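You operate a simulated robot arm through the tools that you are given. There is no shell and no other tool. Be economical: measure what you need, move in short steps, check, and stop when the job is done.

Carry out the task below with a simulated robot arm. There is one attempt and no reset: what you move stays moved.

JOB
Couple the long red hose to the red drum pump and start it.
Fine: the tall yellow plug goes on the black shelf by the red drum; lock the latch before the orange hose valve opens; the feed gauge ends in the green; leave the rest alone.

The check looks at the end state, three seconds after you hand in, the way a careful person would. Anything else that was tipped, shoved, dropped, spilled or broken makes it a failure.

ROBOT AND FRAMES
A 7-joint arm with a two-finger parallel gripper, fixed in place. Base frame: the origin is at the foot of the arm, x ahead of it, y to its left, z up. Units: m, rad, N and s.
With the tool pointing down near the work surface it reaches from about 0.1 to 0.7 m from the base axis. Its first joint turns from -2.007 to 2.007 rad. Payload 3.91 kg.
Tool frame: the origin (TCP) lies between the finger pads and is the grasp point; the fingertips stand 0.03 m ahead of it; z points along the fingers, y is the line along which they close. The gripper opens to 0.11 m. The fingers are 0.02 m wide and 0.01 m thick; the gripper's body (0.048 by 0.112 m) begins 0.055 m behind the TCP.
Orientation is told as [roll, pitch, yaw] about the base's x, y, z axes, in that order, counted from this pose: with the fingers straight down and closing along the base's y, the tool's x points along the base's -x, its y along +y and its z along -z.

CONTROLS
- The arm moves only by the tool move_arm. Its argument "commands" is a list of rows, each a list of 3 entries, a list of its own where there are three numbers: the shift along the base's x, y, z in m, then the turn, a rotation vector about the base's x, y, z in rad, then the finger opening in m, from 0 to 0.11. In form: [[[x, y, z], [rx, ry, rz], grip], ...]. A call has 1 to 12 rows; each row is the pose to reach, as a shift and turn from the pose commanded when the call began. A row lasts 0.2 s, in which the tool goes at most 0.05 m and 0.15 rad; a call with a longer step from one row to the next is refused whole, and so is a gripper value outside its range. Where a pose cannot be reached the arm comes as near as it can. A force on the tool above 40 N (or 10 N above the force at the start of the call, whichever is more), or a blocked arm, ends the call early, and 0.2 s more pass. Each finger travels about 0.153 m/s and halts on what it meets, pressing with about 29 N; the grip force reading is that of the motor and also rises with nothing between the fingers. The clock runs only during rows and for 0.2 s after the last one: add rows that repeat a pose to give the fingers time. The reply holds the time, the measured pose of the TCP, the force on the tool along the base axes, the opening and the grip force, in the units named above and with some noise.
- Cameras (640 x 400 px; columns grow to the right, rows downward): "scene" is fixed at [0.0496, 0.5, 1.5012]; the picture's right is [-0.62, -0.79, 0.00], its down [-0.08, 0.06, -0.99] and it looks along [0.78, -0.61, -0.10] (base axes); focal length 214 px, centre (320, 200). "wrist" rides on the gripper at [0.072, 0.017, -0.103] in the tool frame; the picture's right is [-0.23, 0.97, 0.00], its down [-0.76, -0.18, -0.62] and it looks along [-0.61, -0.14, 0.78] (tool axes); focal length 222 px, centre (320, 200). There is no depth. A picture from a camera that has moved, and an enlarged one, comes with that camera's place and axes in the base frame and with its lens.
- grab_frame(camera): a new picture of that camera. No time passes.
- slide_trunk(by): slides the trunk up (or, below 0, down) by that many m; the arm rides with it, the base frame stays. It gives what a move gives, with no picture.
- zoom(camera, box): a new picture of the part [left, top, right, bottom] of that camera's present view, enlarged. No time passes.
- hand_in(): hands the job in; it is judged then, once.

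Work in short steps. Places have to be worked out from the pictures, the camera data and where the tool is seen: move nearer, look again, correct. Check each grasp and each placing, and mend what went wrong. You have 120 turns and 68 pictures in all, those below and enlarged ones among them. Open the gripper and draw the arm clear of the work before you hand the job in, unless the task says otherwise; then end with one line.

The tools are called after ">>>" by a JSON object that holds its "fn" and its "kwargs". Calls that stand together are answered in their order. move_arm: Moves the arm, as the interface text tells. Its arguments: {"type":"object","properties":{"commands":{"type":"array","items":{"type":"array"}}},"required":["commands"]} The other tools are called the same way: slide_trunk (by) slides the trunk up or down; grab_frame (camera) takes a picture; zoom (camera, box) takes an enlarged picture of a part of a camera's view; hand_in () hands the job in.

At the start:

```text
clock: 0.0
position: [0.3362, 0.2311, 1.5072]
orientation: [0.0, -0.002, -0.003]
contact_force: [17.8, -11.4, 11.0]
gripper_width: 0.1101
grip_force: 0.1
trunk travel left (down, up): [-0.925, 0.065]
```

scene: 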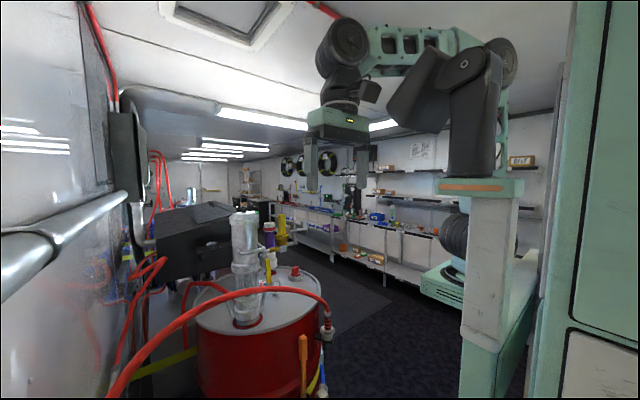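
wrist: 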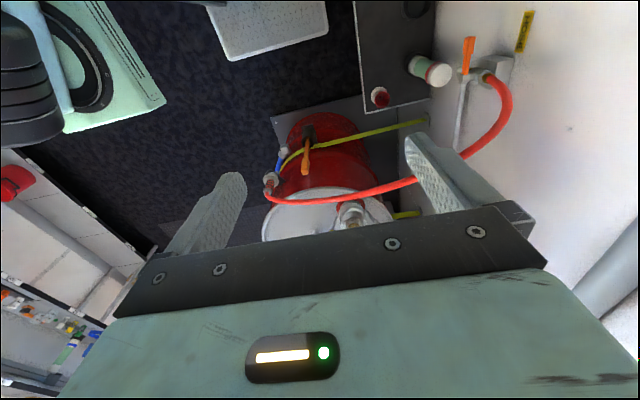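

The scene shows a red drum with a pump, a red hose and an orange lever. I'll enlarge the drum area in both cameras.

>>> {"fn": "zoom", "kwargs": {"camera": "scene", "box": [100, 180, 400, 400]}}

>>> {"fn": "zoom", "kwargs": {"camera": "wrist", "box": [220, 0, 560, 240]}}

```text
1.82 times, centred on (250, 290) of scene
camera zoom: at [0.0496, 0.5, 1.5012], right [-0.62, -0.79, 0.0], down [-0.08, 0.06, -0.99], along [0.78, -0.61, -0.1], focal length 390 px, centre (447, 36)
```

zoom: 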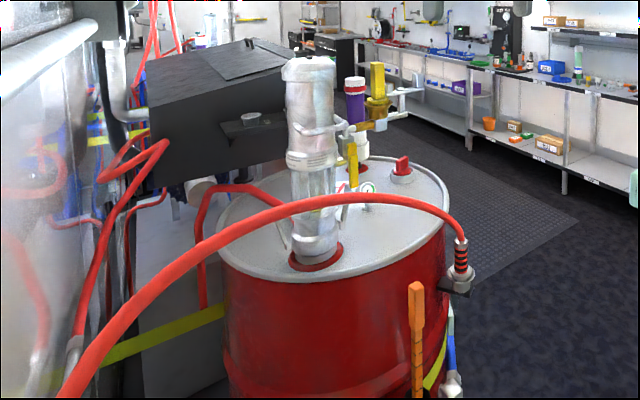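

```text
1.67 times, centred on (390, 120) of wrist
camera zoom: at [0.2636, 0.2467, 1.6122], right [0.23, 0.97, 0.0], down [0.76, -0.18, 0.62], along [0.61, -0.14, -0.78], focal length 370 px, centre (203, 333)
```

zoom: 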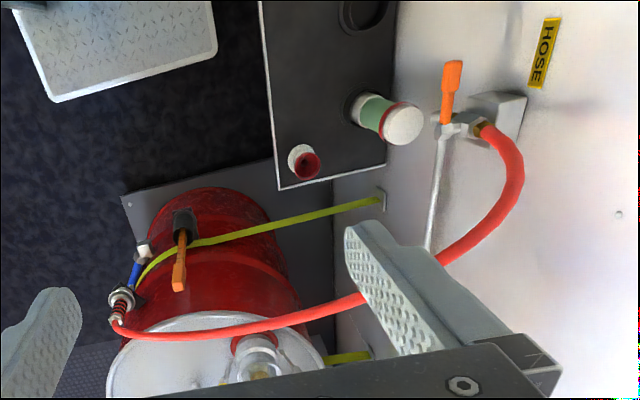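

Triangulating puts the hose's coupling near (0.76, -0.10, 0.77) and the drum top near z≈0.8. The space straight below the gripper is clear floor, so I lower the trunk and look again.

>>> {"fn": "slide_trunk", "kwargs": {"by": -0.3}}

>>> {"fn": "grab_frame", "kwargs": {"camera": "wrist"}}

>>> {"fn": "grab_frame", "kwargs": {"camera": "scene"}}

```text
clock: 3.0
position: [0.338, 0.231, 1.2079]
orientation: [0.002, -0.003, -0.002]
contact_force: [26.0, -2.6, 11.3]
gripper_width: 0.11
grip_force: 0.1
trunk travel left (down, up): [-0.625, 0.365]
```

```text
63 pictures are left
camera wrist: at [0.2638, 0.2468, 1.3124], right [0.23, 0.97, 0.0], down [0.76, -0.18, 0.62], along [0.61, -0.14, -0.78], focal length 222 px, centre (320, 200)
```

wrist: 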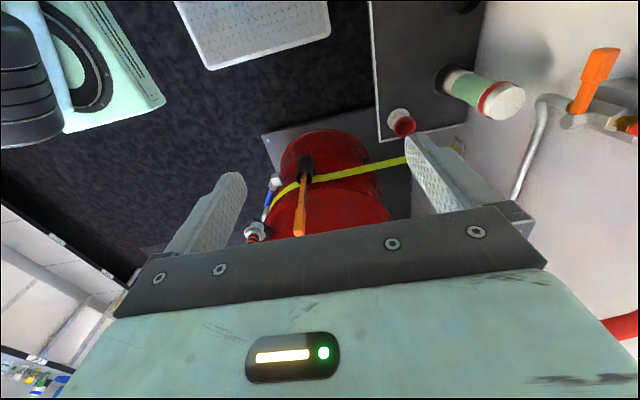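

```text
62 pictures are left
```

scene: 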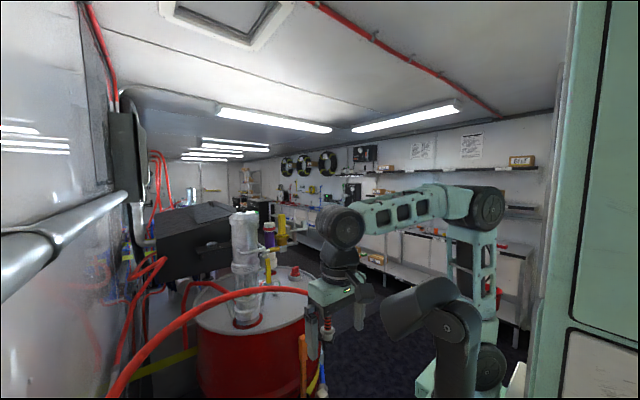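

I zoom hard on the pump inlet, plug, gauge and shelf in the scene camera to understand the parts.

>>> {"fn": "zoom", "kwargs": {"camera": "scene", "box": [190, 195, 320, 295]}}

```text
4.00 times, centred on (255, 245) of scene
camera zoom: at [0.0496, 0.5, 1.5012], right [-0.62, -0.79, 0.0], down [-0.08, 0.06, -0.99], along [0.78, -0.61, -0.1], focal length 858 px, centre (580, 20)
```

zoom: 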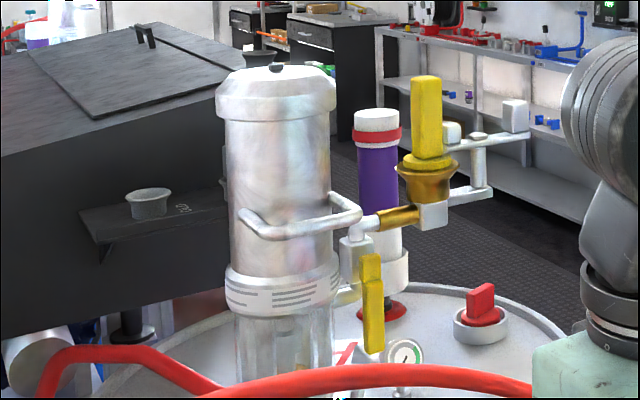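

The pump's upright brass socket holds the tall yellow plug, with a side latch lever; a black shelf holds a cup. I'll turn the gripper half round (camera on top side for a horizontal approach) while shifting to -y, away from the hose arc.

>>> {"fn": "move_arm", "kwargs": {"commands": [[[0, -0.03, 0], [0, 0, 0.15], 0.11], [[0, -0.06, 0.0], [0, 0, 0.3], 0.11], [[0, -0.09, 0], [0, 0, 0.45], 0.11], [[0, -0.12, 0], [0, 0, 0.6], 0.11], [[0, -0.15, 0], [0, 0, 0.75], 0.11], [[0, -0.18, 0], [0, 0, 0.9], 0.11], [[0, -0.21, 0], [0, 0, 1.05], 0.11], [[0, -0.24, 0], [0, 0, 1.2], 0.11], [[0, -0.25, 0], [0, 0, 1.35], 0.11], [[0, -0.25, 0], [0, 0, 1.5], 0.11], [[0, -0.25, 0], [0, 0, 1.6], 0.11]]}}

```text
clock: 5.4
position: [0.4325, -0.015, 1.0907]
orientation: [0.001, -0.002, 1.581]
contact_force: [-1.6, 1.4, 0.4]
gripper_width: 0.11
grip_force: 0.1
out of reach, approached as far as the arm can: row 5, 6, 7, 8, 9, 10, 11
trunk travel left (down, up): [-0.625, 0.365]
```

The arm dipped to z≈1.09 at this trunk height but the turn went through. I finish the turn from here.

>>> {"fn": "move_arm", "kwargs": {"commands": [[[0, 0, 0], [0, 0, 0.15], 0.11], [[0, 0, 0.0], [0, 0, 0.3], 0.11], [[0, 0, 0], [0, 0, 0.45], 0.11], [[0, 0, 0], [0, 0, 0.6], 0.11], [[0, 0, 0], [0, 0, 0.75], 0.11], [[0, 0, 0], [0, 0, 0.9], 0.11], [[0, 0, 0], [0, 0, 1.05], 0.11], [[0, 0, 0], [0, 0, 1.2], 0.11], [[0, 0, 0], [0, 0, 1.35], 0.11], [[0, 0, 0], [0, 0, 1.5], 0.11], [[0, 0, 0], [0, 0, 1.541], 0.11]]}}

>>> {"fn": "grab_frame", "kwargs": {"camera": "scene"}}

```text
clock: 7.8
position: [0.4403, -0.0148, 1.0892]
orientation: [0.001, 0.001, -3.142]
contact_force: [0.2, -0.2, 0.0]
gripper_width: 0.1101
grip_force: 0.0
trunk travel left (down, up): [-0.625, 0.365]
```

```text
60 pictures are left
```

scene: 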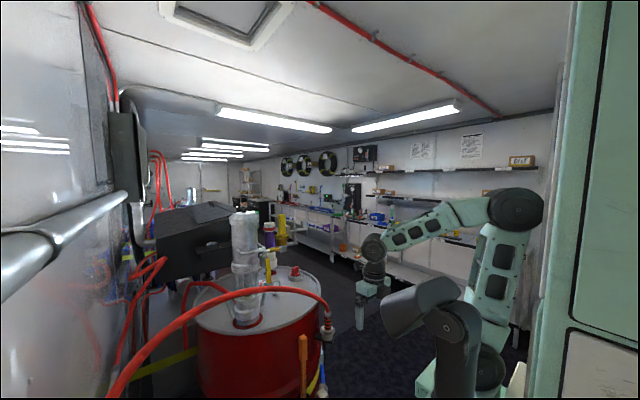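

Now tilt the tool to horizontal, pointing +x, advancing 0.1 m; nothing is nearby at that height.

>>> {"fn": "move_arm", "kwargs": {"commands": [[[0.01, 0, 0.01], [0, -0.15, 0], 0.11], [[0.02, 0, 0.02], [0, -0.3, 0], 0.11], [[0.03, 0, 0.03], [0, -0.45, 0], 0.11], [[0.04, 0, 0.04], [0, -0.6, 0], 0.11], [[0.05, 0, 0.05], [0, -0.75, 0], 0.11], [[0.06, 0, 0.06], [0, -0.9, 0], 0.11], [[0.07, 0, 0.07], [0, -1.05, 0], 0.11], [[0.08, 0, 0.08], [0, -1.2, 0], 0.11], [[0.09, 0, 0.09], [0, -1.35, 0], 0.11], [[0.1, 0, 0.1], [0, -1.5, 0], 0.11], [[0.1, 0, 0.11], [0, -1.57, 0], 0.11]]}}

>>> {"fn": "grab_frame", "kwargs": {"camera": "wrist"}}

>>> {"fn": "grab_frame", "kwargs": {"camera": "scene"}}

```text
clock: 10.2
position: [0.5781, 0.0238, 1.2354]
orientation: [-0.986, 1.565, 2.155]
contact_force: [-0.1, -0.1, 0.9]
gripper_width: 0.1098
grip_force: 0.1
out of reach, approached as far as the arm can: row 1, 2, 3, 4, 5, 6, 7, 8, 9, 10, 11
trunk travel left (down, up): [-0.625, 0.365]
```

```text
59 pictures are left
camera wrist: at [0.4769, 0.0059, 1.3096], right [0.0, -0.97, -0.23], down [-0.62, 0.18, -0.76], along [0.78, 0.14, -0.61], focal length 222 px, centre (320, 200)
```

wrist: 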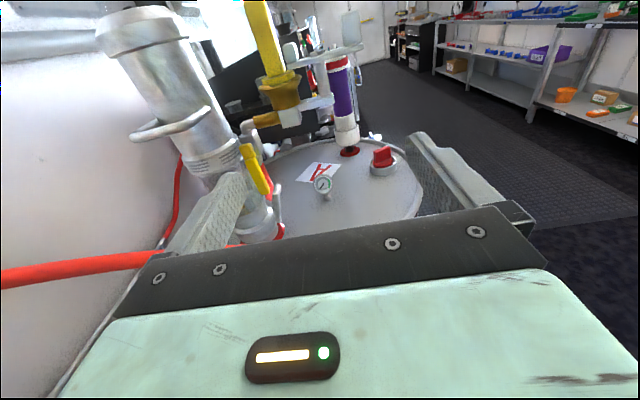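

```text
58 pictures are left
```

scene: 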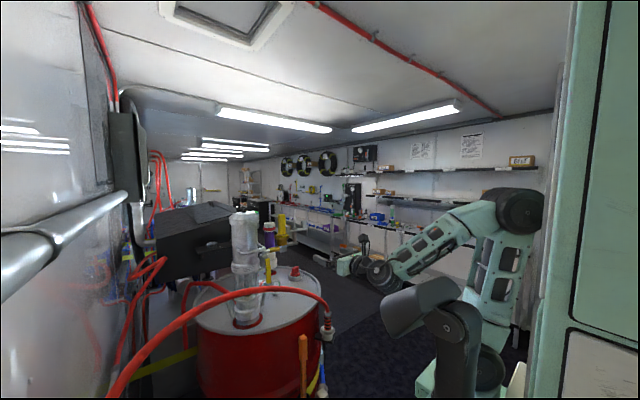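

Excellent view now. I enlarge the inlet group to read details.

>>> {"fn": "zoom", "kwargs": {"camera": "wrist", "box": [90, 0, 420, 206]}}

>>> {"fn": "zoom", "kwargs": {"camera": "wrist", "box": [230, 60, 370, 148]}}

```text
1.94 times, centred on (255, 103) of wrist
camera zoom: at [0.4769, 0.0059, 1.3096], right [0.0, -0.97, -0.23], down [-0.62, 0.18, -0.76], along [0.78, 0.14, -0.61], focal length 431 px, centre (446, 388)
```

zoom: 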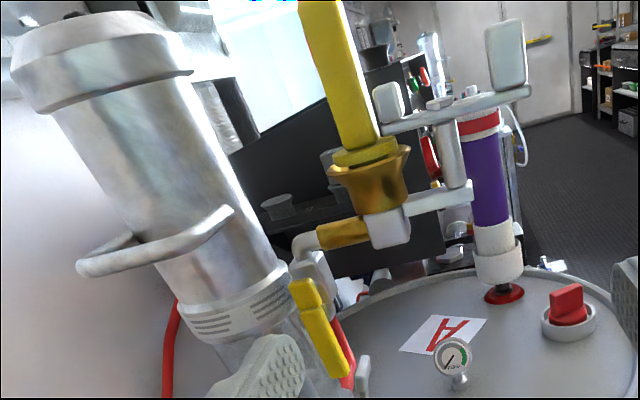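

```text
4.55 times, centred on (300, 104) of wrist
camera zoom: at [0.4769, 0.0059, 1.3096], right [0.0, -0.97, -0.23], down [-0.62, 0.18, -0.76], along [0.78, 0.14, -0.61], focal length 1010 px, centre (411, 636)
```

zoom: 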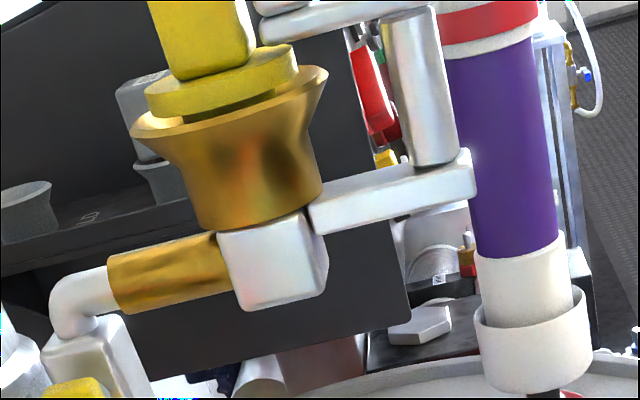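

Socket rim is at about (0.856, 0.081, 1.25), plug top at z≈1.35, gauge near (0.94, 0.07, 1.0), shelf cup near (1.16, 0.29, 1.18). I raise the trunk a bit and move closer to see the latch and shelf.

>>> {"fn": "move_arm", "kwargs": {"commands": [[[0, -0.03, 0.04], [0, 0, 0], 0.11], [[0, -0.06, 0.08], [0, 0, 0], 0.11], [[0, -0.06, 0.12], [0, 0, 0], 0.11], [[0, -0.06, 0.16], [0, 0, 0], 0.11], [[0.03, -0.06, 0.18], [0, 0, 0], 0.11]]}}

>>> {"fn": "grab_frame", "kwargs": {"camera": "wrist"}}

```text
clock: 11.4
position: [0.6676, -0.0524, 1.3293]
orientation: [-0.852, 1.57, 2.289]
contact_force: [-1.0, 2.1, 1.1]
gripper_width: 0.1099
grip_force: 0.0
out of reach, approached as far as the arm can: row 1, 2, 3, 4, 5
trunk travel left (down, up): [-0.625, 0.365]
```

```text
55 pictures are left
camera wrist: at [0.5642, -0.07, 1.4035], right [0.0, -0.97, -0.23], down [-0.62, 0.18, -0.76], along [0.78, 0.14, -0.61], focal length 222 px, centre (320, 200)
```

wrist: 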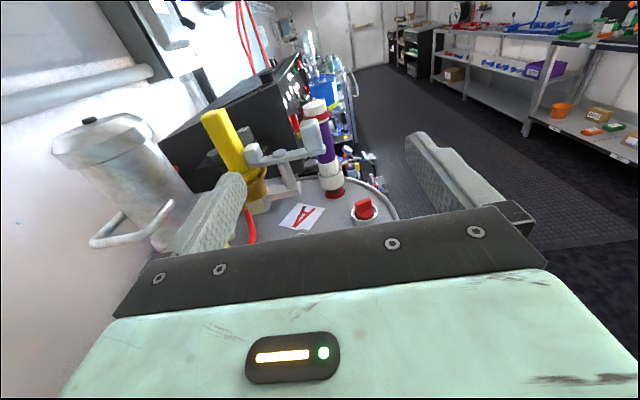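

I zoom on the latch/plug here.

>>> {"fn": "zoom", "kwargs": {"camera": "wrist", "box": [180, 80, 370, 200]}}

```text
3.33 times, centred on (275, 140) of wrist
camera zoom: at [0.5642, -0.07, 1.4035], right [0.0, -0.97, -0.23], down [-0.62, 0.18, -0.76], along [0.78, 0.14, -0.61], focal length 740 px, centre (470, 400)
```

zoom: 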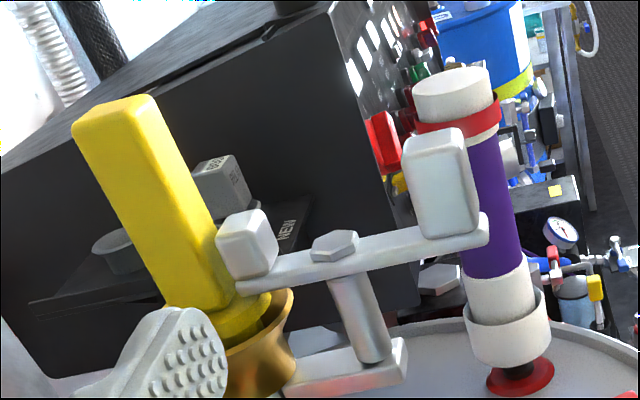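

Shelf shows cups marked OLD (empty) and NEW (holding a grey block). The latch bar pivots on a post at about (0.845, 0.012) and its block end is right beside the plug; I need a top view to see if it covers the plug's flange. I raise the trunk and tilt the tool 45° down.

>>> {"fn": "slide_trunk", "kwargs": {"by": 0.15}}

>>> {"fn": "move_arm", "kwargs": {"commands": [[[0, 0.01, 0], [0, 0.15, 0], 0.11], [[0, 0.02, 0], [0, 0.3, 0], 0.11], [[0, 0.03, 0], [0, 0.45, 0], 0.11], [[0.02, 0.03, 0], [0, 0.6, 0], 0.11], [[0.04, 0.03, 0], [0, 0.75, 0], 0.11]]}}

>>> {"fn": "grab_frame", "kwargs": {"camera": "wrist"}}

```text
clock: 13.2
position: [0.6689, -0.0534, 1.4787]
orientation: [-0.906, 1.569, 2.236]
contact_force: [-0.1, 0.2, -0.8]
gripper_width: 0.1101
grip_force: 0.0
trunk travel left (down, up): [-0.775, 0.215]
```

```text
clock: 14.3
position: [0.7093, -0.0238, 1.4763]
orientation: [-0.002, 0.819, 3.142]
contact_force: [0.2, 0.2, 0.0]
gripper_width: 0.11
grip_force: 0.1
trunk travel left (down, up): [-0.775, 0.215]
```

```text
53 pictures are left
camera wrist: at [0.6829, -0.0423, 1.6029], right [-0.16, -0.97, -0.17], down [-0.98, 0.18, -0.13], along [0.16, 0.14, -0.98], focal length 222 px, centre (320, 200)
```

wrist: 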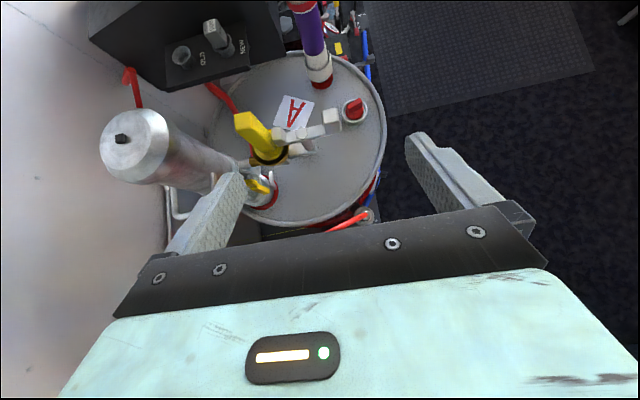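

Reachable. I zoom on the latch and the shelf.

>>> {"fn": "zoom", "kwargs": {"camera": "wrist", "box": [220, 90, 370, 184]}}

>>> {"fn": "zoom", "kwargs": {"camera": "wrist", "box": [140, 10, 300, 110]}}

```text
4.26 times, centred on (295, 137) of wrist
camera zoom: at [0.6829, -0.0423, 1.6029], right [-0.16, -0.97, -0.17], down [-0.98, 0.18, -0.13], along [0.16, 0.14, -0.98], focal length 945 px, centre (426, 468)
```

zoom: 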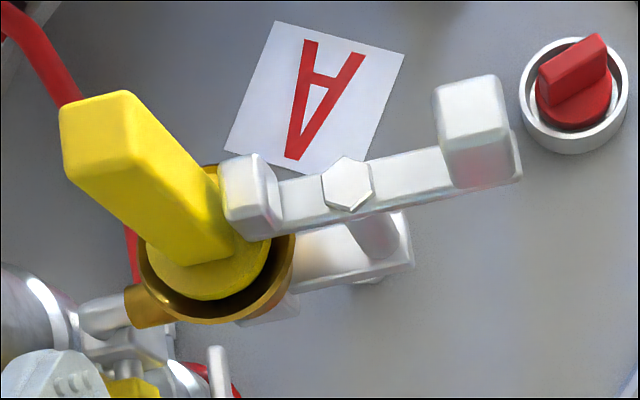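

```text
4.00 times, centred on (220, 60) of wrist
camera zoom: at [0.6829, -0.0423, 1.6029], right [-0.16, -0.97, -0.17], down [-0.98, 0.18, -0.13], along [0.16, 0.14, -0.98], focal length 888 px, centre (720, 760)
```

zoom: 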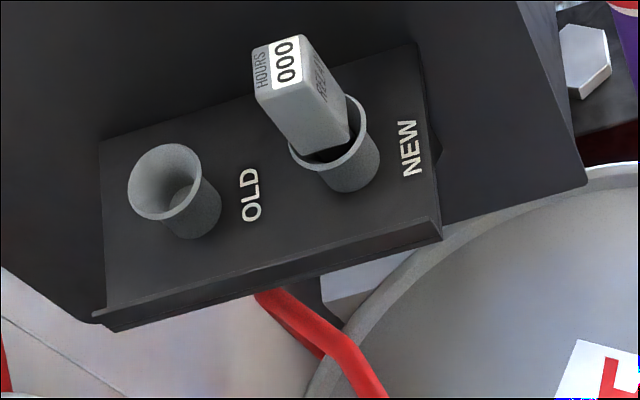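

The latch bar clearly lies over the plug's flange, so it must be swung aside first. With the 45° tool and closed fingers I'll go in front of the handle paddle (about (0.85,-0.034), z 1.28–1.315) and push it gently toward +x.

>>> {"fn": "move_arm", "kwargs": {"commands": [[[0.02, -0.005, -0.04], [0, 0, 0], 0.05], [[0.05, -0.011, -0.08], [0, 0, 0], 0.0], [[0.07, -0.011, -0.12], [0, 0, 0], 0.0], [[0.072, -0.011, -0.158], [0, 0, 0], 0.0], [[0.072, -0.011, -0.158], [0, 0, 0], 0.0]]}}

>>> {"fn": "grab_frame", "kwargs": {"camera": "wrist"}}

>>> {"fn": "zoom", "kwargs": {"camera": "scene", "box": [230, 180, 360, 280]}}

```text
refused: row 2 steps farther than a row can; nothing moved
```

```text
50 pictures are left
camera wrist: at [0.6829, -0.0423, 1.6029], right [-0.16, -0.97, -0.17], down [-0.98, 0.18, -0.13], along [0.16, 0.14, -0.98], focal length 222 px, centre (320, 200)
```

wrist: 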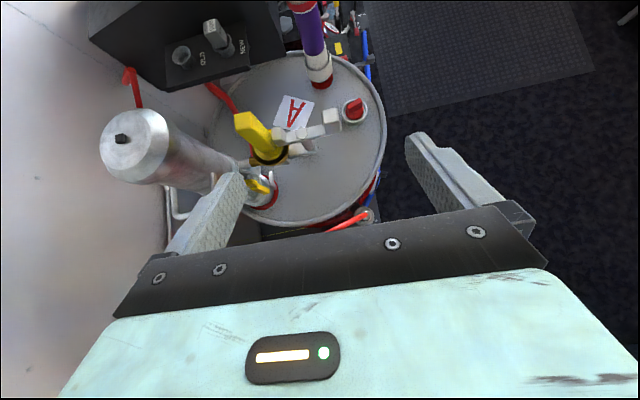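

```text
4.00 times, centred on (295, 230) of scene
camera zoom: at [0.0496, 0.5, 1.5012], right [-0.62, -0.79, 0.0], down [-0.08, 0.06, -0.99], along [0.78, -0.61, -0.1], focal length 858 px, centre (420, 80)
```

zoom: 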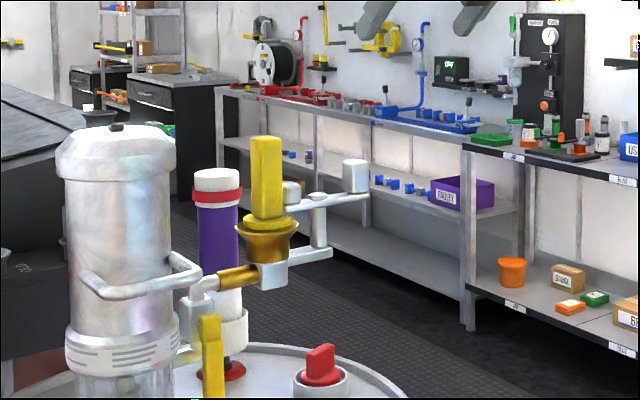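

The step was slightly too long; nothing moved. I repeat with shorter rows.

>>> {"fn": "move_arm", "kwargs": {"commands": [[[0.02, -0.005, -0.04], [0, 0, 0], 0.05], [[0.04, -0.011, -0.08], [0, 0, 0], 0.0], [[0.06, -0.011, -0.12], [0, 0, 0], 0.0], [[0.072, -0.011, -0.158], [0, 0, 0], 0.0], [[0.072, -0.011, -0.158], [0, 0, 0], 0.0]]}}

>>> {"fn": "grab_frame", "kwargs": {"camera": "wrist"}}

>>> {"fn": "zoom", "kwargs": {"camera": "scene", "box": [230, 180, 360, 280]}}

```text
clock: 15.6
position: [0.7789, -0.0355, 1.3178]
orientation: [-0.002, 0.818, 3.138]
contact_force: [-0.1, -0.5, 0.1]
gripper_width: 0.0
grip_force: 29.4
trunk travel left (down, up): [-0.775, 0.215]
```

```text
48 pictures are left
camera wrist: at [0.7526, -0.0536, 1.4429], right [-0.16, -0.97, -0.17], down [-0.97, 0.18, -0.13], along [0.16, 0.14, -0.98], focal length 222 px, centre (320, 200)
```

wrist: 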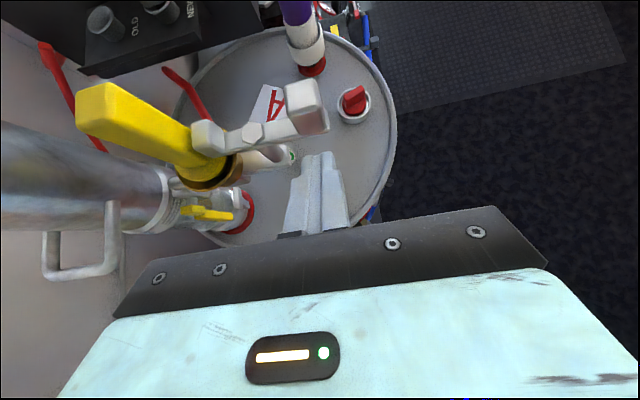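

```text
4.00 times, centred on (295, 230) of scene
camera zoom: at [0.0496, 0.5, 1.5012], right [-0.62, -0.79, 0.0], down [-0.08, 0.06, -0.99], along [0.78, -0.61, -0.1], focal length 858 px, centre (420, 80)
```

zoom: 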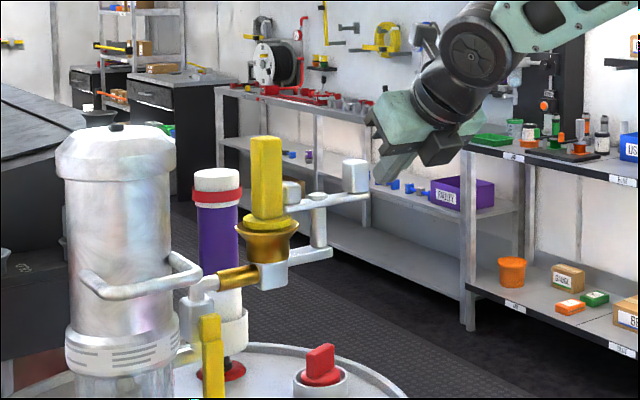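

Fingers are squarely in front of the handle. I push +x along the arc in small steps.

>>> {"fn": "move_arm", "kwargs": {"commands": [[[0.01, 0, 0], [0, 0, 0], 0.0], [[0.02, 0, 0], [0, 0, 0], 0.0], [[0.03, 0.0, 0], [0, 0, 0], 0.0], [[0.04, 0.003, 0], [0, 0, 0], 0.0], [[0.048, 0.006, 0], [0, 0, 0], 0.0]]}}

>>> {"fn": "zoom", "kwargs": {"camera": "wrist", "box": [70, 70, 390, 270]}}

```text
clock: 16.8
position: [0.8284, -0.0289, 1.3187]
orientation: [-0.001, 0.82, 3.135]
contact_force: [-0.6, 0.3, -0.2]
gripper_width: 0.0002
grip_force: 28.8
trunk travel left (down, up): [-0.775, 0.215]
```

```text
2.00 times, centred on (230, 170) of wrist
camera zoom: at [0.8021, -0.0463, 1.4444], right [-0.16, -0.97, -0.17], down [-0.98, 0.18, -0.13], along [0.16, 0.14, -0.98], focal length 444 px, centre (500, 260)
```

zoom: 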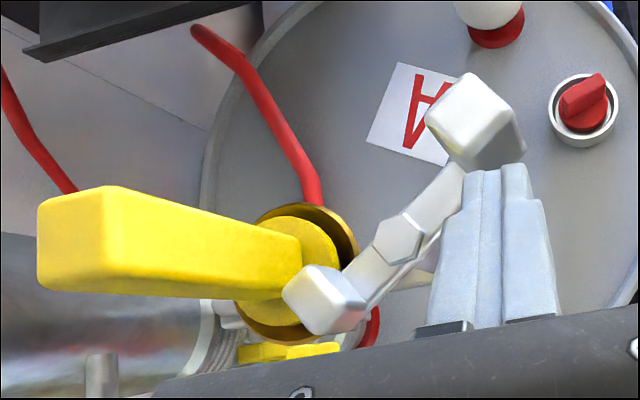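

The latch swings freely, about 45° now. I continue the arc.

>>> {"fn": "move_arm", "kwargs": {"commands": [[[0.008, 0.006, 0], [0, 0, 0], 0.0], [[0.014, 0.014, 0], [0, 0, 0], 0.0], [[0.018, 0.022, 0], [0, 0, 0], 0.0], [[0.021, 0.03, 0.001], [0, 0, 0], 0.0]]}}

>>> {"fn": "zoom", "kwargs": {"camera": "wrist", "box": [70, 70, 390, 270]}}

```text
clock: 17.8
position: [0.8497, -0.0002, 1.3218]
orientation: [-0.002, 0.819, 3.138]
contact_force: [-12.8, -3.2, -0.4]
gripper_width: 0.0001
grip_force: 29.1
trunk travel left (down, up): [-0.775, 0.215]
```

```text
2.00 times, centred on (230, 170) of wrist
camera zoom: at [0.8226, -0.0182, 1.4463], right [-0.16, -0.97, -0.17], down [-0.98, 0.18, -0.13], along [0.16, 0.14, -0.98], focal length 444 px, centre (500, 260)
```

zoom: 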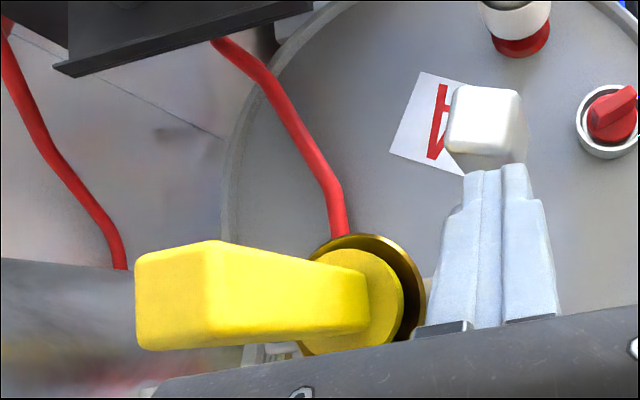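

The latch now swings open against its stop (force −12.8 N). I back off upward, and before taking the plug I test reach over the shelf with this tilt.

>>> {"fn": "move_arm", "kwargs": {"commands": [[[-0.02, 0, 0.02], [0, 0, 0], 0.0], [[-0.03, 0.0, 0.06], [0, 0, 0], 0.0], [[-0.01, 0.01, 0.1], [0, 0, 0], 0.0], [[0.02, 0.02, 0.13], [0, 0, 0], 0.0], [[0.06, 0.04, 0.14], [0, 0, 0], 0.0], [[0.1, 0.06, 0.14], [0, 0, 0], 0.0], [[0.14, 0.08, 0.14], [0, 0, 0], 0.0], [[0.18, 0.1, 0.14], [0, 0, 0], 0.0]]}}

>>> {"fn": "grab_frame", "kwargs": {"camera": "wrist"}}

```text
clock: 19.6
position: [0.9578, 0.0819, 1.4282]
orientation: [-0.001, 0.817, 3.138]
contact_force: [0.4, -0.8, 0.7]
gripper_width: 0.0
grip_force: 28.9
out of reach, approached as far as the arm can: row 6, 7, 8
trunk travel left (down, up): [-0.775, 0.215]
```

```text
44 pictures are left
camera wrist: at [0.9309, 0.0645, 1.5536], right [-0.16, -0.97, -0.17], down [-0.97, 0.18, -0.13], along [0.16, 0.14, -0.98], focal length 222 px, centre (320, 200)
```

wrist: 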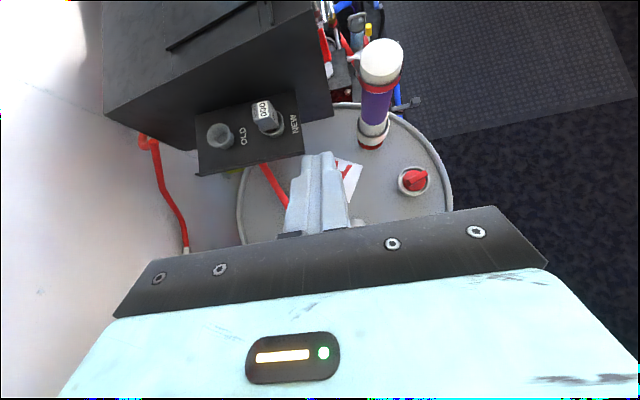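

Shelf: front edge x≈1.095, y 0.14–0.37, top z≈1.15; cups at (1.152,0.286) and ≈(1.155,0.21). Reach is marginal, so I look at the arm's shape.

>>> {"fn": "grab_frame", "kwargs": {"camera": "scene"}}

```text
43 pictures are left
```

scene: 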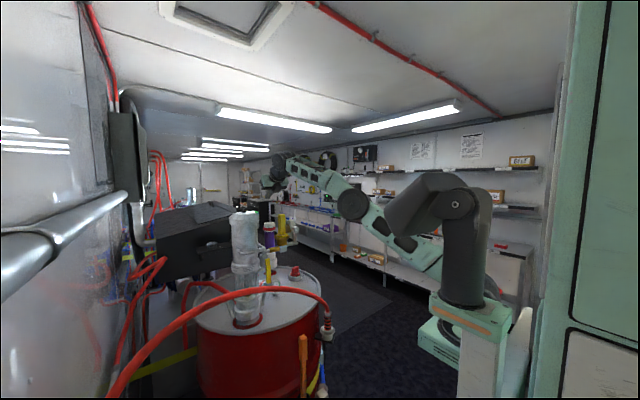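

The arm is stretched upward from a low shoulder, so raising the trunk will extend forward reach. I raise it 0.2, then reach forward over the shelf.

>>> {"fn": "slide_trunk", "kwargs": {"by": 0.2}}

>>> {"fn": "move_arm", "kwargs": {"commands": [[[0.02, 0, -0.04], [0, 0, 0], 0.0], [[0.04, 0, -0.08], [0, 0, 0], 0.0], [[0.06, 0, -0.12], [0, 0, 0], 0.0], [[0.08, 0.01, -0.15], [0, 0, 0], 0.0], [[0.1, 0.03, -0.18], [0, 0, 0], 0.0], [[0.12, 0.05, -0.2], [0, 0, 0], 0.0], [[0.15, 0.07, -0.22], [0, 0, 0], 0.0], [[0.18, 0.08, -0.24], [0, 0, 0], 0.0]]}}

```text
clock: 21.7
position: [0.9585, 0.0834, 1.6292]
orientation: [-0.002, 0.819, 3.138]
contact_force: [0.2, -0.3, -0.7]
gripper_width: 0.0002
grip_force: 29.6
trunk travel left (down, up): [-0.975, 0.015]
```

```text
clock: 23.5
position: [1.0391, 0.1275, 1.3698]
orientation: [-0.004, 0.82, 3.137]
contact_force: [-1.3, 0.2, -0.1]
gripper_width: 0.0
grip_force: 29.2
out of reach, approached as far as the arm can: row 4, 5, 6, 7, 8
trunk travel left (down, up): [-0.975, 0.015]
```

The OLD/NEW shelf is at the edge of reach. But the first wrist pictures show another black surface at z≈0.52–0.56 (matching the stated work surface) next to the drum, near (0.3–0.65, 0.4–0.6). I withdraw and look down at it.

>>> {"fn": "move_arm", "kwargs": {"commands": [[[-0.03, -0.02, 0.03], [0, 0, 0], 0.0], [[-0.07, -0.04, 0.06], [0, 0, 0], 0.0], [[-0.11, -0.06, 0.08], [0, 0, 0], 0.0], [[-0.15, -0.08, 0.1], [0, 0, 0], 0.0], [[-0.19, -0.1, 0.1], [0, 0, 0], 0.0], [[-0.23, -0.1, 0.1], [0, 0, 0], 0.0], [[-0.27, -0.1, 0.1], [0, 0, 0], 0.0], [[-0.31, -0.1, 0.1], [0, 0, 0], 0.0], [[-0.35, -0.1, 0.1], [0, 0, 0], 0.0], [[-0.39, -0.08, 0.1], [0, 0, 0], 0.0], [[-0.43, -0.05, 0.1], [0, 0, 0], 0.0], [[-0.47, -0.02, 0.1], [0, 0, 0], 0.0]]}}

>>> {"fn": "grab_frame", "kwargs": {"camera": "wrist"}}

```text
refused: row 2 steps farther than a row can; nothing moved
```

```text
42 pictures are left
camera wrist: at [1.0132, 0.109, 1.4933], right [-0.16, -0.97, -0.17], down [-0.97, 0.18, -0.13], along [0.16, 0.14, -0.98], focal length 222 px, centre (320, 200)
```

wrist: 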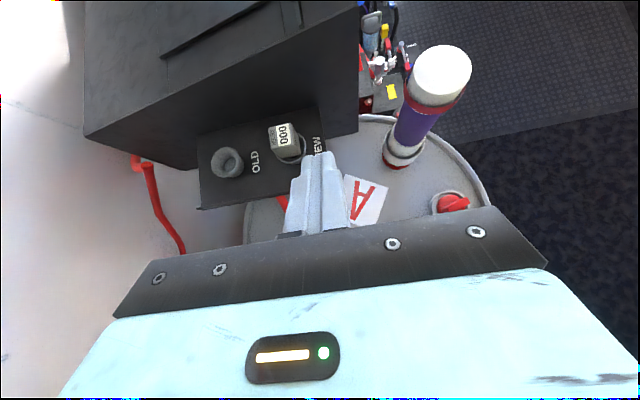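

Repeat the withdrawal with shorter rows.

>>> {"fn": "move_arm", "kwargs": {"commands": [[[-0.03, -0.015, 0.03], [0, 0, 0], 0.0], [[-0.065, -0.03, 0.06], [0, 0, 0], 0.0], [[-0.1, -0.05, 0.08], [0, 0, 0], 0.0], [[-0.14, -0.07, 0.1], [0, 0, 0], 0.0], [[-0.18, -0.09, 0.1], [0, 0, 0], 0.0], [[-0.225, -0.1, 0.1], [0, 0, 0], 0.0], [[-0.27, -0.1, 0.1], [0, 0, 0], 0.0], [[-0.315, -0.1, 0.1], [0, 0, 0], 0.0], [[-0.36, -0.1, 0.1], [0, 0, 0], 0.0], [[-0.4, -0.08, 0.1], [0, 0, 0], 0.0], [[-0.44, -0.06, 0.1], [0, 0, 0], 0.0], [[-0.48, -0.04, 0.1], [0, 0, 0], 0.0]]}}

```text
clock: 26.1
position: [0.5607, 0.0851, 1.4698]
orientation: [0.0, 0.819, 3.139]
contact_force: [-0.6, 0.1, -0.3]
gripper_width: 0.0
grip_force: 29.2
trunk travel left (down, up): [-0.975, 0.015]
```

I continue back and take a picture.

>>> {"fn": "move_arm", "kwargs": {"commands": [[[-0.04, 0.01, 0], [0, 0, 0], 0.0], [[-0.08, 0.02, 0.0], [0, 0, 0], 0.0], [[-0.12, 0.03, 0.0], [0, 0, 0], 0.0], [[-0.16, 0.04, 0], [0, 0, 0], 0.0], [[-0.2, 0.05, 0], [0, 0, 0], 0.0]]}}

>>> {"fn": "grab_frame", "kwargs": {"camera": "wrist"}}

```text
clock: 27.3
position: [0.3879, 0.1068, 1.4629]
orientation: [0.012, 0.792, 3.035]
contact_force: [-0.6, -0.8, -0.3]
gripper_width: 0.0003
grip_force: 29.2
trunk travel left (down, up): [-0.975, 0.015]
```

```text
41 pictures are left
camera wrist: at [0.3628, 0.0934, 1.5879], right [-0.27, -0.95, -0.15], down [-0.95, 0.29, -0.11], along [0.15, 0.12, -0.98], focal length 222 px, centre (320, 200)
```

wrist: 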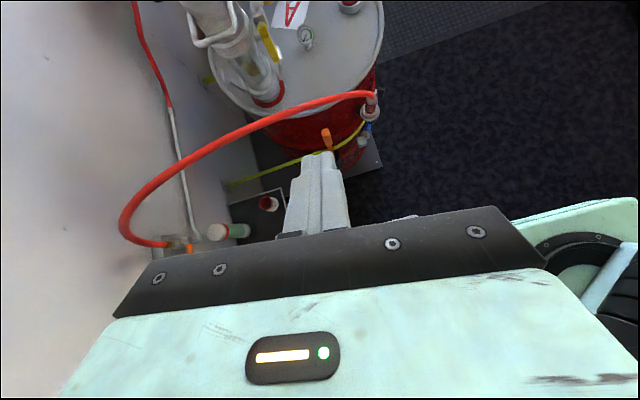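

I enlarge the part with the lower black shelf.

>>> {"fn": "zoom", "kwargs": {"camera": "wrist", "box": [110, 80, 400, 260]}}

```text
2.21 times, centred on (255, 170) of wrist
camera zoom: at [0.3628, 0.0934, 1.5879], right [-0.27, -0.95, -0.15], down [-0.95, 0.29, -0.11], along [0.15, 0.12, -0.98], focal length 490 px, centre (463, 266)
```

zoom: 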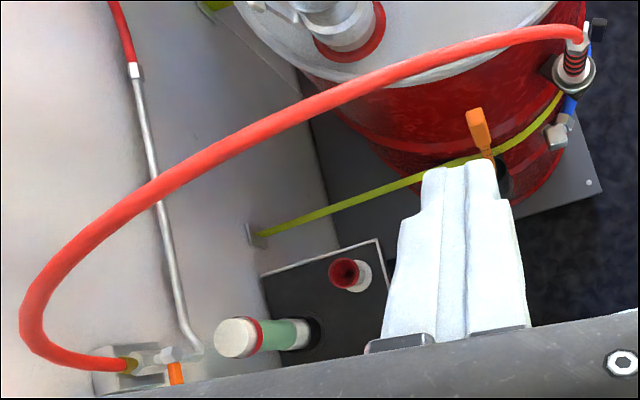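

The low black shelf by the drum holds a green tube and a red/white item. I lower the trunk and turn the tool to look down at that shelf from the -y side, staying clear of the hose.

>>> {"fn": "slide_trunk", "kwargs": {"by": -0.4}}

>>> {"fn": "move_arm", "kwargs": {"commands": [[[0.01, -0.01, 0], [0, 0.15, 0], 0.0], [[0.02, -0.02, 0.0], [0, 0.3, 0], 0.0], [[0.03, -0.03, 0.0], [0, 0.45, 0], 0.0], [[0.04, -0.04, 0], [0, 0.6, 0], 0.0], [[0.04, -0.04, 0], [0, 0.75, 0], 0.0]]}}

>>> {"fn": "move_arm", "kwargs": {"commands": [[[0.01, 0, 0], [0, 0, -0.15], 0.0], [[0.02, 0, 0.0], [0, 0, -0.3], 0.0], [[0.03, 0, 0.0], [0, 0, -0.45], 0.0], [[0.04, 0, 0], [0, 0, -0.6], 0.0], [[0.04, 0.01, 0], [0, 0, -0.75], 0.0], [[0.04, 0.02, 0], [0, 0, -0.9], 0.0], [[0.04, 0.03, 0], [0, 0, -1.05], 0.0], [[0.04, 0.04, 0], [0, 0, -1.2], 0.0], [[0.04, 0.05, 0], [0, 0, -1.35], 0.0], [[0.04, 0.06, 0], [0, 0, -1.5], 0.0]]}}

>>> {"fn": "grab_frame", "kwargs": {"camera": "wrist"}}

```text
clock: 31.1
position: [0.3899, 0.1093, 1.0549]
orientation: [0.036, 0.78, 3.068]
contact_force: [-0.7, 0.4, -0.3]
gripper_width: 0.0
grip_force: 29.0
trunk travel left (down, up): [-0.575, 0.415]
```

```text
clock: 32.4
position: [0.4018, 0.0951, 1.071]
orientation: [0.0, 0.069, 3.141]
contact_force: [-0.2, 1.0, 0.1]
gripper_width: 0.0
grip_force: 29.2
trunk travel left (down, up): [-0.575, 0.415]
```

```text
clock: 34.5
position: [0.4405, 0.1543, 1.0713]
orientation: [0.001, 0.067, 1.638]
contact_force: [-0.1, 0.2, 0.5]
gripper_width: 0.0
grip_force: 29.4
trunk travel left (down, up): [-0.575, 0.415]
```

```text
39 pictures are left
camera wrist: at [0.428, 0.088, 1.1792], right [-0.99, 0.16, -0.01], down [0.12, 0.81, 0.57], along [0.1, 0.56, -0.82], focal length 222 px, centre (320, 200)
```

wrist: 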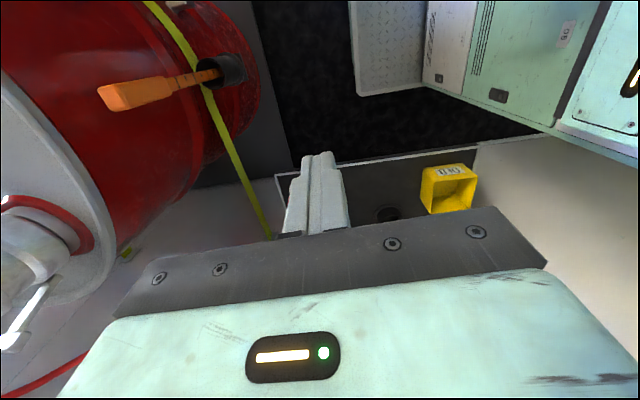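

There's a labelled yellow cup on this shelf; I read it.

>>> {"fn": "zoom", "kwargs": {"camera": "wrist", "box": [270, 130, 510, 240]}}

```text
2.67 times, centred on (390, 185) of wrist
camera zoom: at [0.428, 0.088, 1.1792], right [-0.99, 0.16, -0.01], down [0.12, 0.81, 0.57], along [0.1, 0.56, -0.82], focal length 592 px, centre (133, 240)
```

zoom: 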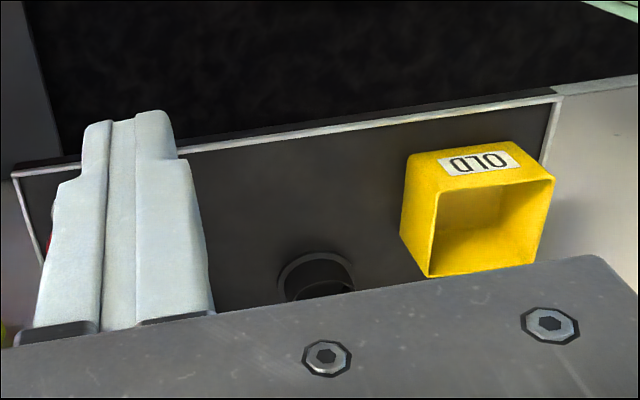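

The low black shelf (front edge y≈0.39, x 0.01–0.63) has plenty of free surface around (0.40, 0.46). That is the plug's destination. Now I return to the 45° forward pose to fetch the plug.

>>> {"fn": "move_arm", "kwargs": {"commands": [[[0, -0.01, 0], [0, 0, 0.15], 0.05], [[0, -0.02, 0.0], [0, 0, 0.3], 0.05], [[0, -0.03, 0.0], [0, 0, 0.45], 0.05], [[0, -0.05, 0], [0, 0, 0.6], 0.05], [[0, -0.07, 0], [0, 0, 0.75], 0.05], [[0, -0.09, 0], [0, 0, 0.9], 0.05], [[0, -0.1, 0], [0, 0, 1.05], 0.05], [[0, -0.11, 0], [0, 0, 1.2], 0.05], [[0, -0.11, 0], [0, 0, 1.35], 0.05], [[0, -0.11, 0], [0, 0, 1.5], 0.05]]}}

>>> {"fn": "move_arm", "kwargs": {"commands": [[[0.01, 0, 0], [0, -0.15, 0], 0.07], [[0.02, 0, 0.0], [0, -0.3, 0], 0.07], [[0.03, 0, 0.0], [0, -0.45, 0], 0.07], [[0.04, 0, 0], [0, -0.6, 0], 0.07], [[0.05, 0, 0], [0, -0.74, 0], 0.07]]}}

>>> {"fn": "slide_trunk", "kwargs": {"by": 0.3}}

```text
clock: 36.8
position: [0.4411, 0.046, 1.07]
orientation: [0.0, 0.071, -3.14]
contact_force: [0.9, -0.3, -1.2]
gripper_width: 0.05
grip_force: 0.2
trunk travel left (down, up): [-0.575, 0.415]
```

```text
clock: 38.0
position: [0.4952, 0.0523, 1.0604]
orientation: [-0.002, 0.811, 3.139]
contact_force: [0.0, 1.1, 0.0]
gripper_width: 0.0698
grip_force: 0.1
out of reach, approached as far as the arm can: row 2, 3, 4, 5
trunk travel left (down, up): [-0.575, 0.415]
```

```text
clock: 41.0
position: [0.4948, 0.0527, 1.3594]
orientation: [-0.001, 0.81, 3.138]
contact_force: [0.5, 0.5, -0.4]
gripper_width: 0.0701
grip_force: 0.0
trunk travel left (down, up): [-0.875, 0.115]
```

Trunk is up. I approach the plug to a point just short of it and look.

>>> {"fn": "move_arm", "kwargs": {"commands": [[[0.04, 0, 0.02], [0, 0, 0], 0.07], [[0.08, 0.005, 0.04], [0, 0, 0], 0.07], [[0.12, 0.01, 0.04], [0, 0, 0], 0.07], [[0.16, 0.015, 0.04], [0, 0, 0], 0.07], [[0.2, 0.02, 0.03], [0, 0, 0], 0.07], [[0.24, 0.022, 0.02], [0, 0, 0], 0.07], [[0.275, 0.024, 0.005], [0, 0, 0], 0.07]]}}

>>> {"fn": "grab_frame", "kwargs": {"camera": "wrist"}}

```text
clock: 42.5
position: [0.7721, 0.0775, 1.3667]
orientation: [-0.003, 0.809, 3.137]
contact_force: [0.1, -0.4, 0.4]
gripper_width: 0.0701
grip_force: 0.0
trunk travel left (down, up): [-0.875, 0.115]
```

```text
37 pictures are left
camera wrist: at [0.7465, 0.0593, 1.4909], right [-0.16, -0.97, -0.17], down [-0.98, 0.18, -0.12], along [0.15, 0.14, -0.98], focal length 222 px, centre (320, 200)
```

wrist: 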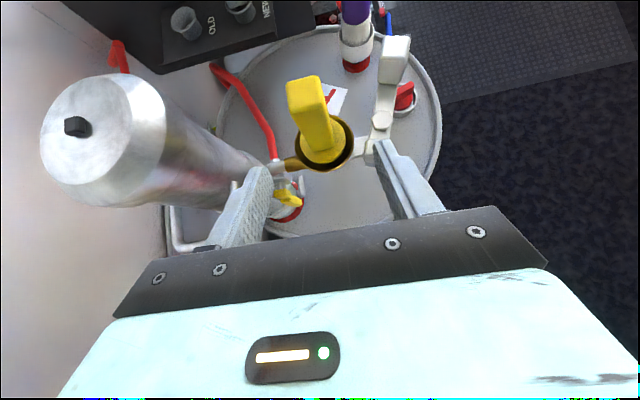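

The latch is clearly open and the plug is centred at about (0.849, 0.079). I advance to straddle it with 0.055 opening, then close.

>>> {"fn": "move_arm", "kwargs": {"commands": [[[0.015, 0.0015, -0.01], [0, 0, 0], 0.056], [[0.035, 0.0015, -0.02], [0, 0, 0], 0.056], [[0.055, 0.0015, -0.035], [0, 0, 0], 0.056], [[0.075, 0.0015, -0.05], [0, 0, 0], 0.056], [[0.075, 0.0015, -0.05], [0, 0, 0], 0.02], [[0.075, 0.0015, -0.05], [0, 0, 0], 0.02], [[0.075, 0.0015, -0.05], [0, 0, 0], 0.015]]}}

>>> {"fn": "zoom", "kwargs": {"camera": "wrist", "box": [160, 60, 480, 260]}}

```text
clock: 44.1
position: [0.8462, 0.0781, 1.315]
orientation: [-0.002, 0.809, 3.138]
contact_force: [2.1, 2.0, -0.1]
gripper_width: 0.0256
grip_force: 29.1
trunk travel left (down, up): [-0.875, 0.115]
```

```text
2.00 times, centred on (320, 160) of wrist
camera zoom: at [0.8208, 0.0611, 1.4395], right [-0.16, -0.97, -0.17], down [-0.98, 0.18, -0.12], along [0.15, 0.14, -0.98], focal length 444 px, centre (320, 280)
```

zoom: 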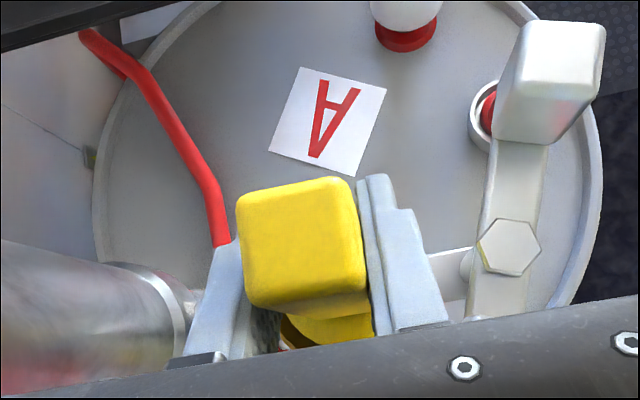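

Plug held (width 0.0256). I lift straight up.

>>> {"fn": "move_arm", "kwargs": {"commands": [[[0, 0, 0.01], [0, 0, 0], 0.015], [[0, 0, 0.02], [0, 0, 0], 0.015], [[0, 0, 0.035], [0, 0, 0], 0.015], [[0, 0, 0.05], [0, 0, 0], 0.015], [[0, 0, 0.07], [0, 0, 0], 0.015], [[0, 0, 0.09], [0, 0, 0], 0.015], [[0, 0, 0.11], [0, 0, 0], 0.015]]}}

>>> {"fn": "zoom", "kwargs": {"camera": "scene", "box": [210, 150, 340, 250]}}

```text
clock: 45.8
position: [0.8447, 0.0769, 1.4263]
orientation: [-0.002, 0.808, 3.138]
contact_force: [-0.4, 0.1, -0.6]
gripper_width: 0.0254
grip_force: 29.1
trunk travel left (down, up): [-0.875, 0.115]
```

```text
4.00 times, centred on (275, 200) of scene
camera zoom: at [0.0496, 0.5, 1.5012], right [-0.62, -0.79, 0.0], down [-0.08, 0.06, -0.99], along [0.78, -0.61, -0.1], focal length 858 px, centre (500, 200)
```

zoom: 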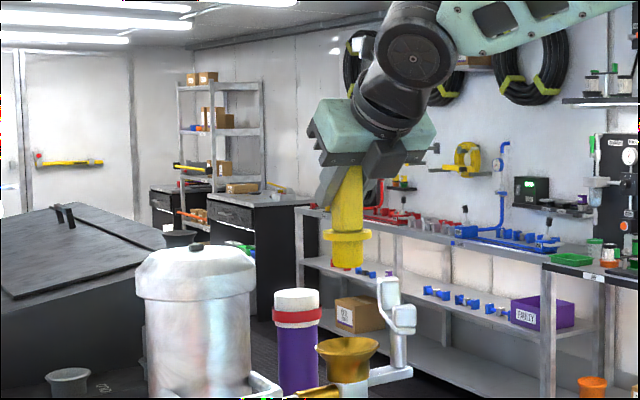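

Plug is out; its stub bottom is about 0.091 below the TCP. I retreat over the hose to x≈0.53 and turn the tool 45° toward the low shelf.

>>> {"fn": "move_arm", "kwargs": {"commands": [[[-0.04, 0, 0.01], [0, 0, 0], 0.015], [[-0.08, -0.01, 0.02], [0, 0, 0], 0.015], [[-0.12, -0.02, 0.02], [0, 0, 0], 0.015], [[-0.16, -0.03, 0.02], [0, 0, 0], 0.015], [[-0.2, -0.04, 0.02], [0, 0, 0], 0.015], [[-0.24, -0.05, 0.02], [0, 0, 0], 0.015], [[-0.28, -0.06, 0.02], [0, 0, 0], 0.015], [[-0.31, -0.07, 0.02], [0, 0, 0], 0.015]]}}

>>> {"fn": "move_arm", "kwargs": {"commands": [[[0, 0, 0], [0, 0, 0.14], 0.015], [[0, 0, 0], [0, 0, 0.28], 0.015], [[0, 0, 0], [0, 0, 0.42], 0.015], [[0, 0, 0], [0, 0, 0.56], 0.015], [[0, 0, 0], [0, 0, 0.7], 0.015], [[0, 0, 0], [0, 0, 0.8], 0.015]]}}

```text
clock: 47.5
position: [0.5758, 0.0207, 1.446]
orientation: [-0.003, 0.808, 3.139]
contact_force: [-0.2, 0.1, -0.3]
gripper_width: 0.0256
grip_force: 28.4
out of reach, approached as far as the arm can: row 7, 8
trunk travel left (down, up): [-0.875, 0.115]
```

```text
clock: 49.0
position: [0.5977, 0.1086, 1.404]
orientation: [0.02, 0.809, -2.354]
contact_force: [0.3, -0.6, -0.1]
gripper_width: 0.0257
grip_force: 29.1
out of reach, approached as far as the arm can: row 1, 2, 3, 4, 5, 6
trunk travel left (down, up): [-0.875, 0.115]
```

The TCP drifted to (0.60, 0.11). I bring it back toward smaller x and y before lowering, away from the hose.

>>> {"fn": "move_arm", "kwargs": {"commands": [[[-0.03, -0.03, 0.01], [0, 0, 0], 0.015], [[-0.06, -0.06, 0.02], [0, 0, 0], 0.015], [[-0.09, -0.09, 0.02], [0, 0, 0], 0.015], [[-0.12, -0.12, 0.02], [0, 0, 0], 0.015], [[-0.13, -0.15, 0.02], [0, 0, 0], 0.015], [[-0.13, -0.15, 0.02], [0, 0, 0], 0.015]]}}

>>> {"fn": "grab_frame", "kwargs": {"camera": "scene"}}

```text
clock: 50.4
position: [0.5399, 0.0997, 1.3578]
orientation: [0.001, 0.808, -2.347]
contact_force: [0.0, -0.1, 0.2]
gripper_width: 0.0253
grip_force: 28.6
out of reach, approached as far as the arm can: row 1, 2, 3, 4, 5, 6
trunk travel left (down, up): [-0.875, 0.115]
```

```text
34 pictures are left
```

scene: 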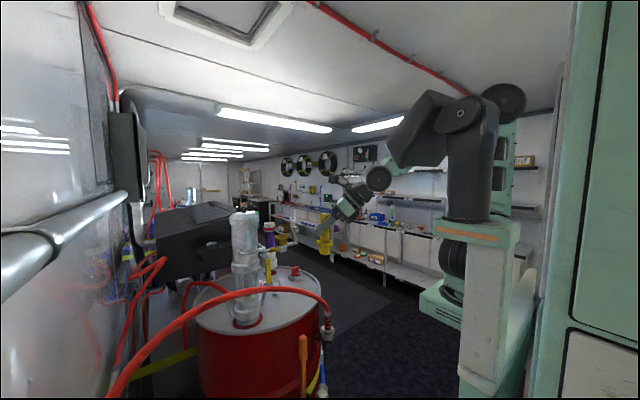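

Lower relative height lets it fold closer. I pull back while descending a bit.

>>> {"fn": "move_arm", "kwargs": {"commands": [[[-0.02, -0.03, -0.02], [0, 0, 0], 0.015], [[-0.04, -0.06, -0.04], [0, 0, 0], 0.015], [[-0.06, -0.09, -0.06], [0, 0, 0], 0.015], [[-0.08, -0.11, -0.08], [0, 0, 0], 0.015], [[-0.1, -0.12, -0.1], [0, 0, 0], 0.015], [[-0.12, -0.12, -0.12], [0, 0, 0], 0.015], [[-0.12, -0.12, -0.12], [0, 0, 0], 0.015]]}}

```text
clock: 52.0
position: [0.5417, 0.0695, 1.3157]
orientation: [-0.003, 0.808, -2.343]
contact_force: [0.2, 0.1, -0.8]
gripper_width: 0.0256
grip_force: 28.7
out of reach, approached as far as the arm can: row 1, 2, 3, 4, 5, 6, 7
trunk travel left (down, up): [-0.875, 0.115]
```

The fold limit is about r≈0.54 in this tilt, which is fine for the target (r≈0.61). Here the gripper is about 0.12 m from the hose and the orange drum lever, so I lower the trunk in two stages.

>>> {"fn": "slide_trunk", "kwargs": {"by": -0.25}}

>>> {"fn": "grab_frame", "kwargs": {"camera": "scene"}}

```text
clock: 54.5
position: [0.5429, 0.068, 1.0663]
orientation: [-0.002, 0.807, -2.347]
contact_force: [-0.1, 0.3, -0.8]
gripper_width: 0.0255
grip_force: 29.3
trunk travel left (down, up): [-0.625, 0.365]
```

```text
33 pictures are left
```

scene: 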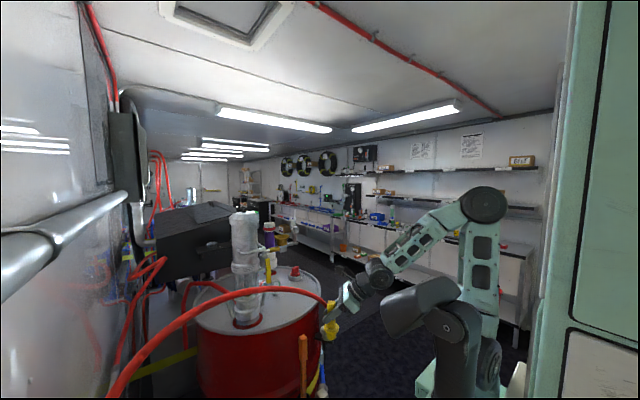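

Clear. I continue down by 0.3.

>>> {"fn": "slide_trunk", "kwargs": {"by": -0.3}}

>>> {"fn": "move_arm", "kwargs": {"commands": [[[-0.01, 0.04, 0], [0, 0, 0], 0.015], [[-0.02, 0.08, 0], [0, 0, 0.0], 0.015], [[-0.03, 0.12, 0], [0, 0, 0.0], 0.015], [[-0.04, 0.16, 0], [0, 0, 0.0], 0.015], [[-0.05, 0.2, 0], [0, 0, 0.0], 0.015], [[-0.07, 0.24, 0], [0, 0, 0.0], 0.015], [[-0.09, 0.28, 0], [0, 0, 0.05], 0.015]]}}

>>> {"fn": "grab_frame", "kwargs": {"camera": "wrist"}}

```text
clock: 57.5
position: [0.543, 0.0692, 0.7661]
orientation: [0.0, 0.808, -2.344]
contact_force: [-0.6, 0.2, 0.3]
gripper_width: 0.0256
grip_force: 28.7
trunk travel left (down, up): [-0.325, 0.665]
```

```text
clock: 59.1
position: [0.4235, 0.3585, 0.7913]
orientation: [0.018, 0.865, -2.226]
contact_force: [-3.3, 3.7, -6.2]
gripper_width: 0.0255
grip_force: 28.9
out of reach, approached as far as the arm can: row 4
trunk travel left (down, up): [-0.325, 0.665]
```

```text
32 pictures are left
camera wrist: at [0.4164, 0.3234, 0.914], right [0.67, -0.72, -0.16], down [-0.74, -0.65, -0.18], along [0.02, 0.24, -0.97], focal length 222 px, centre (320, 200)
```

wrist: 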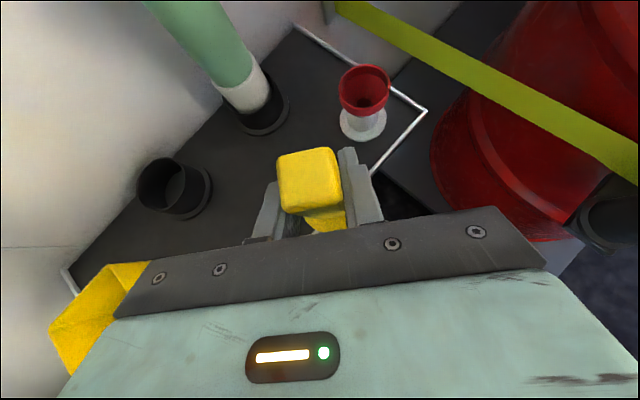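

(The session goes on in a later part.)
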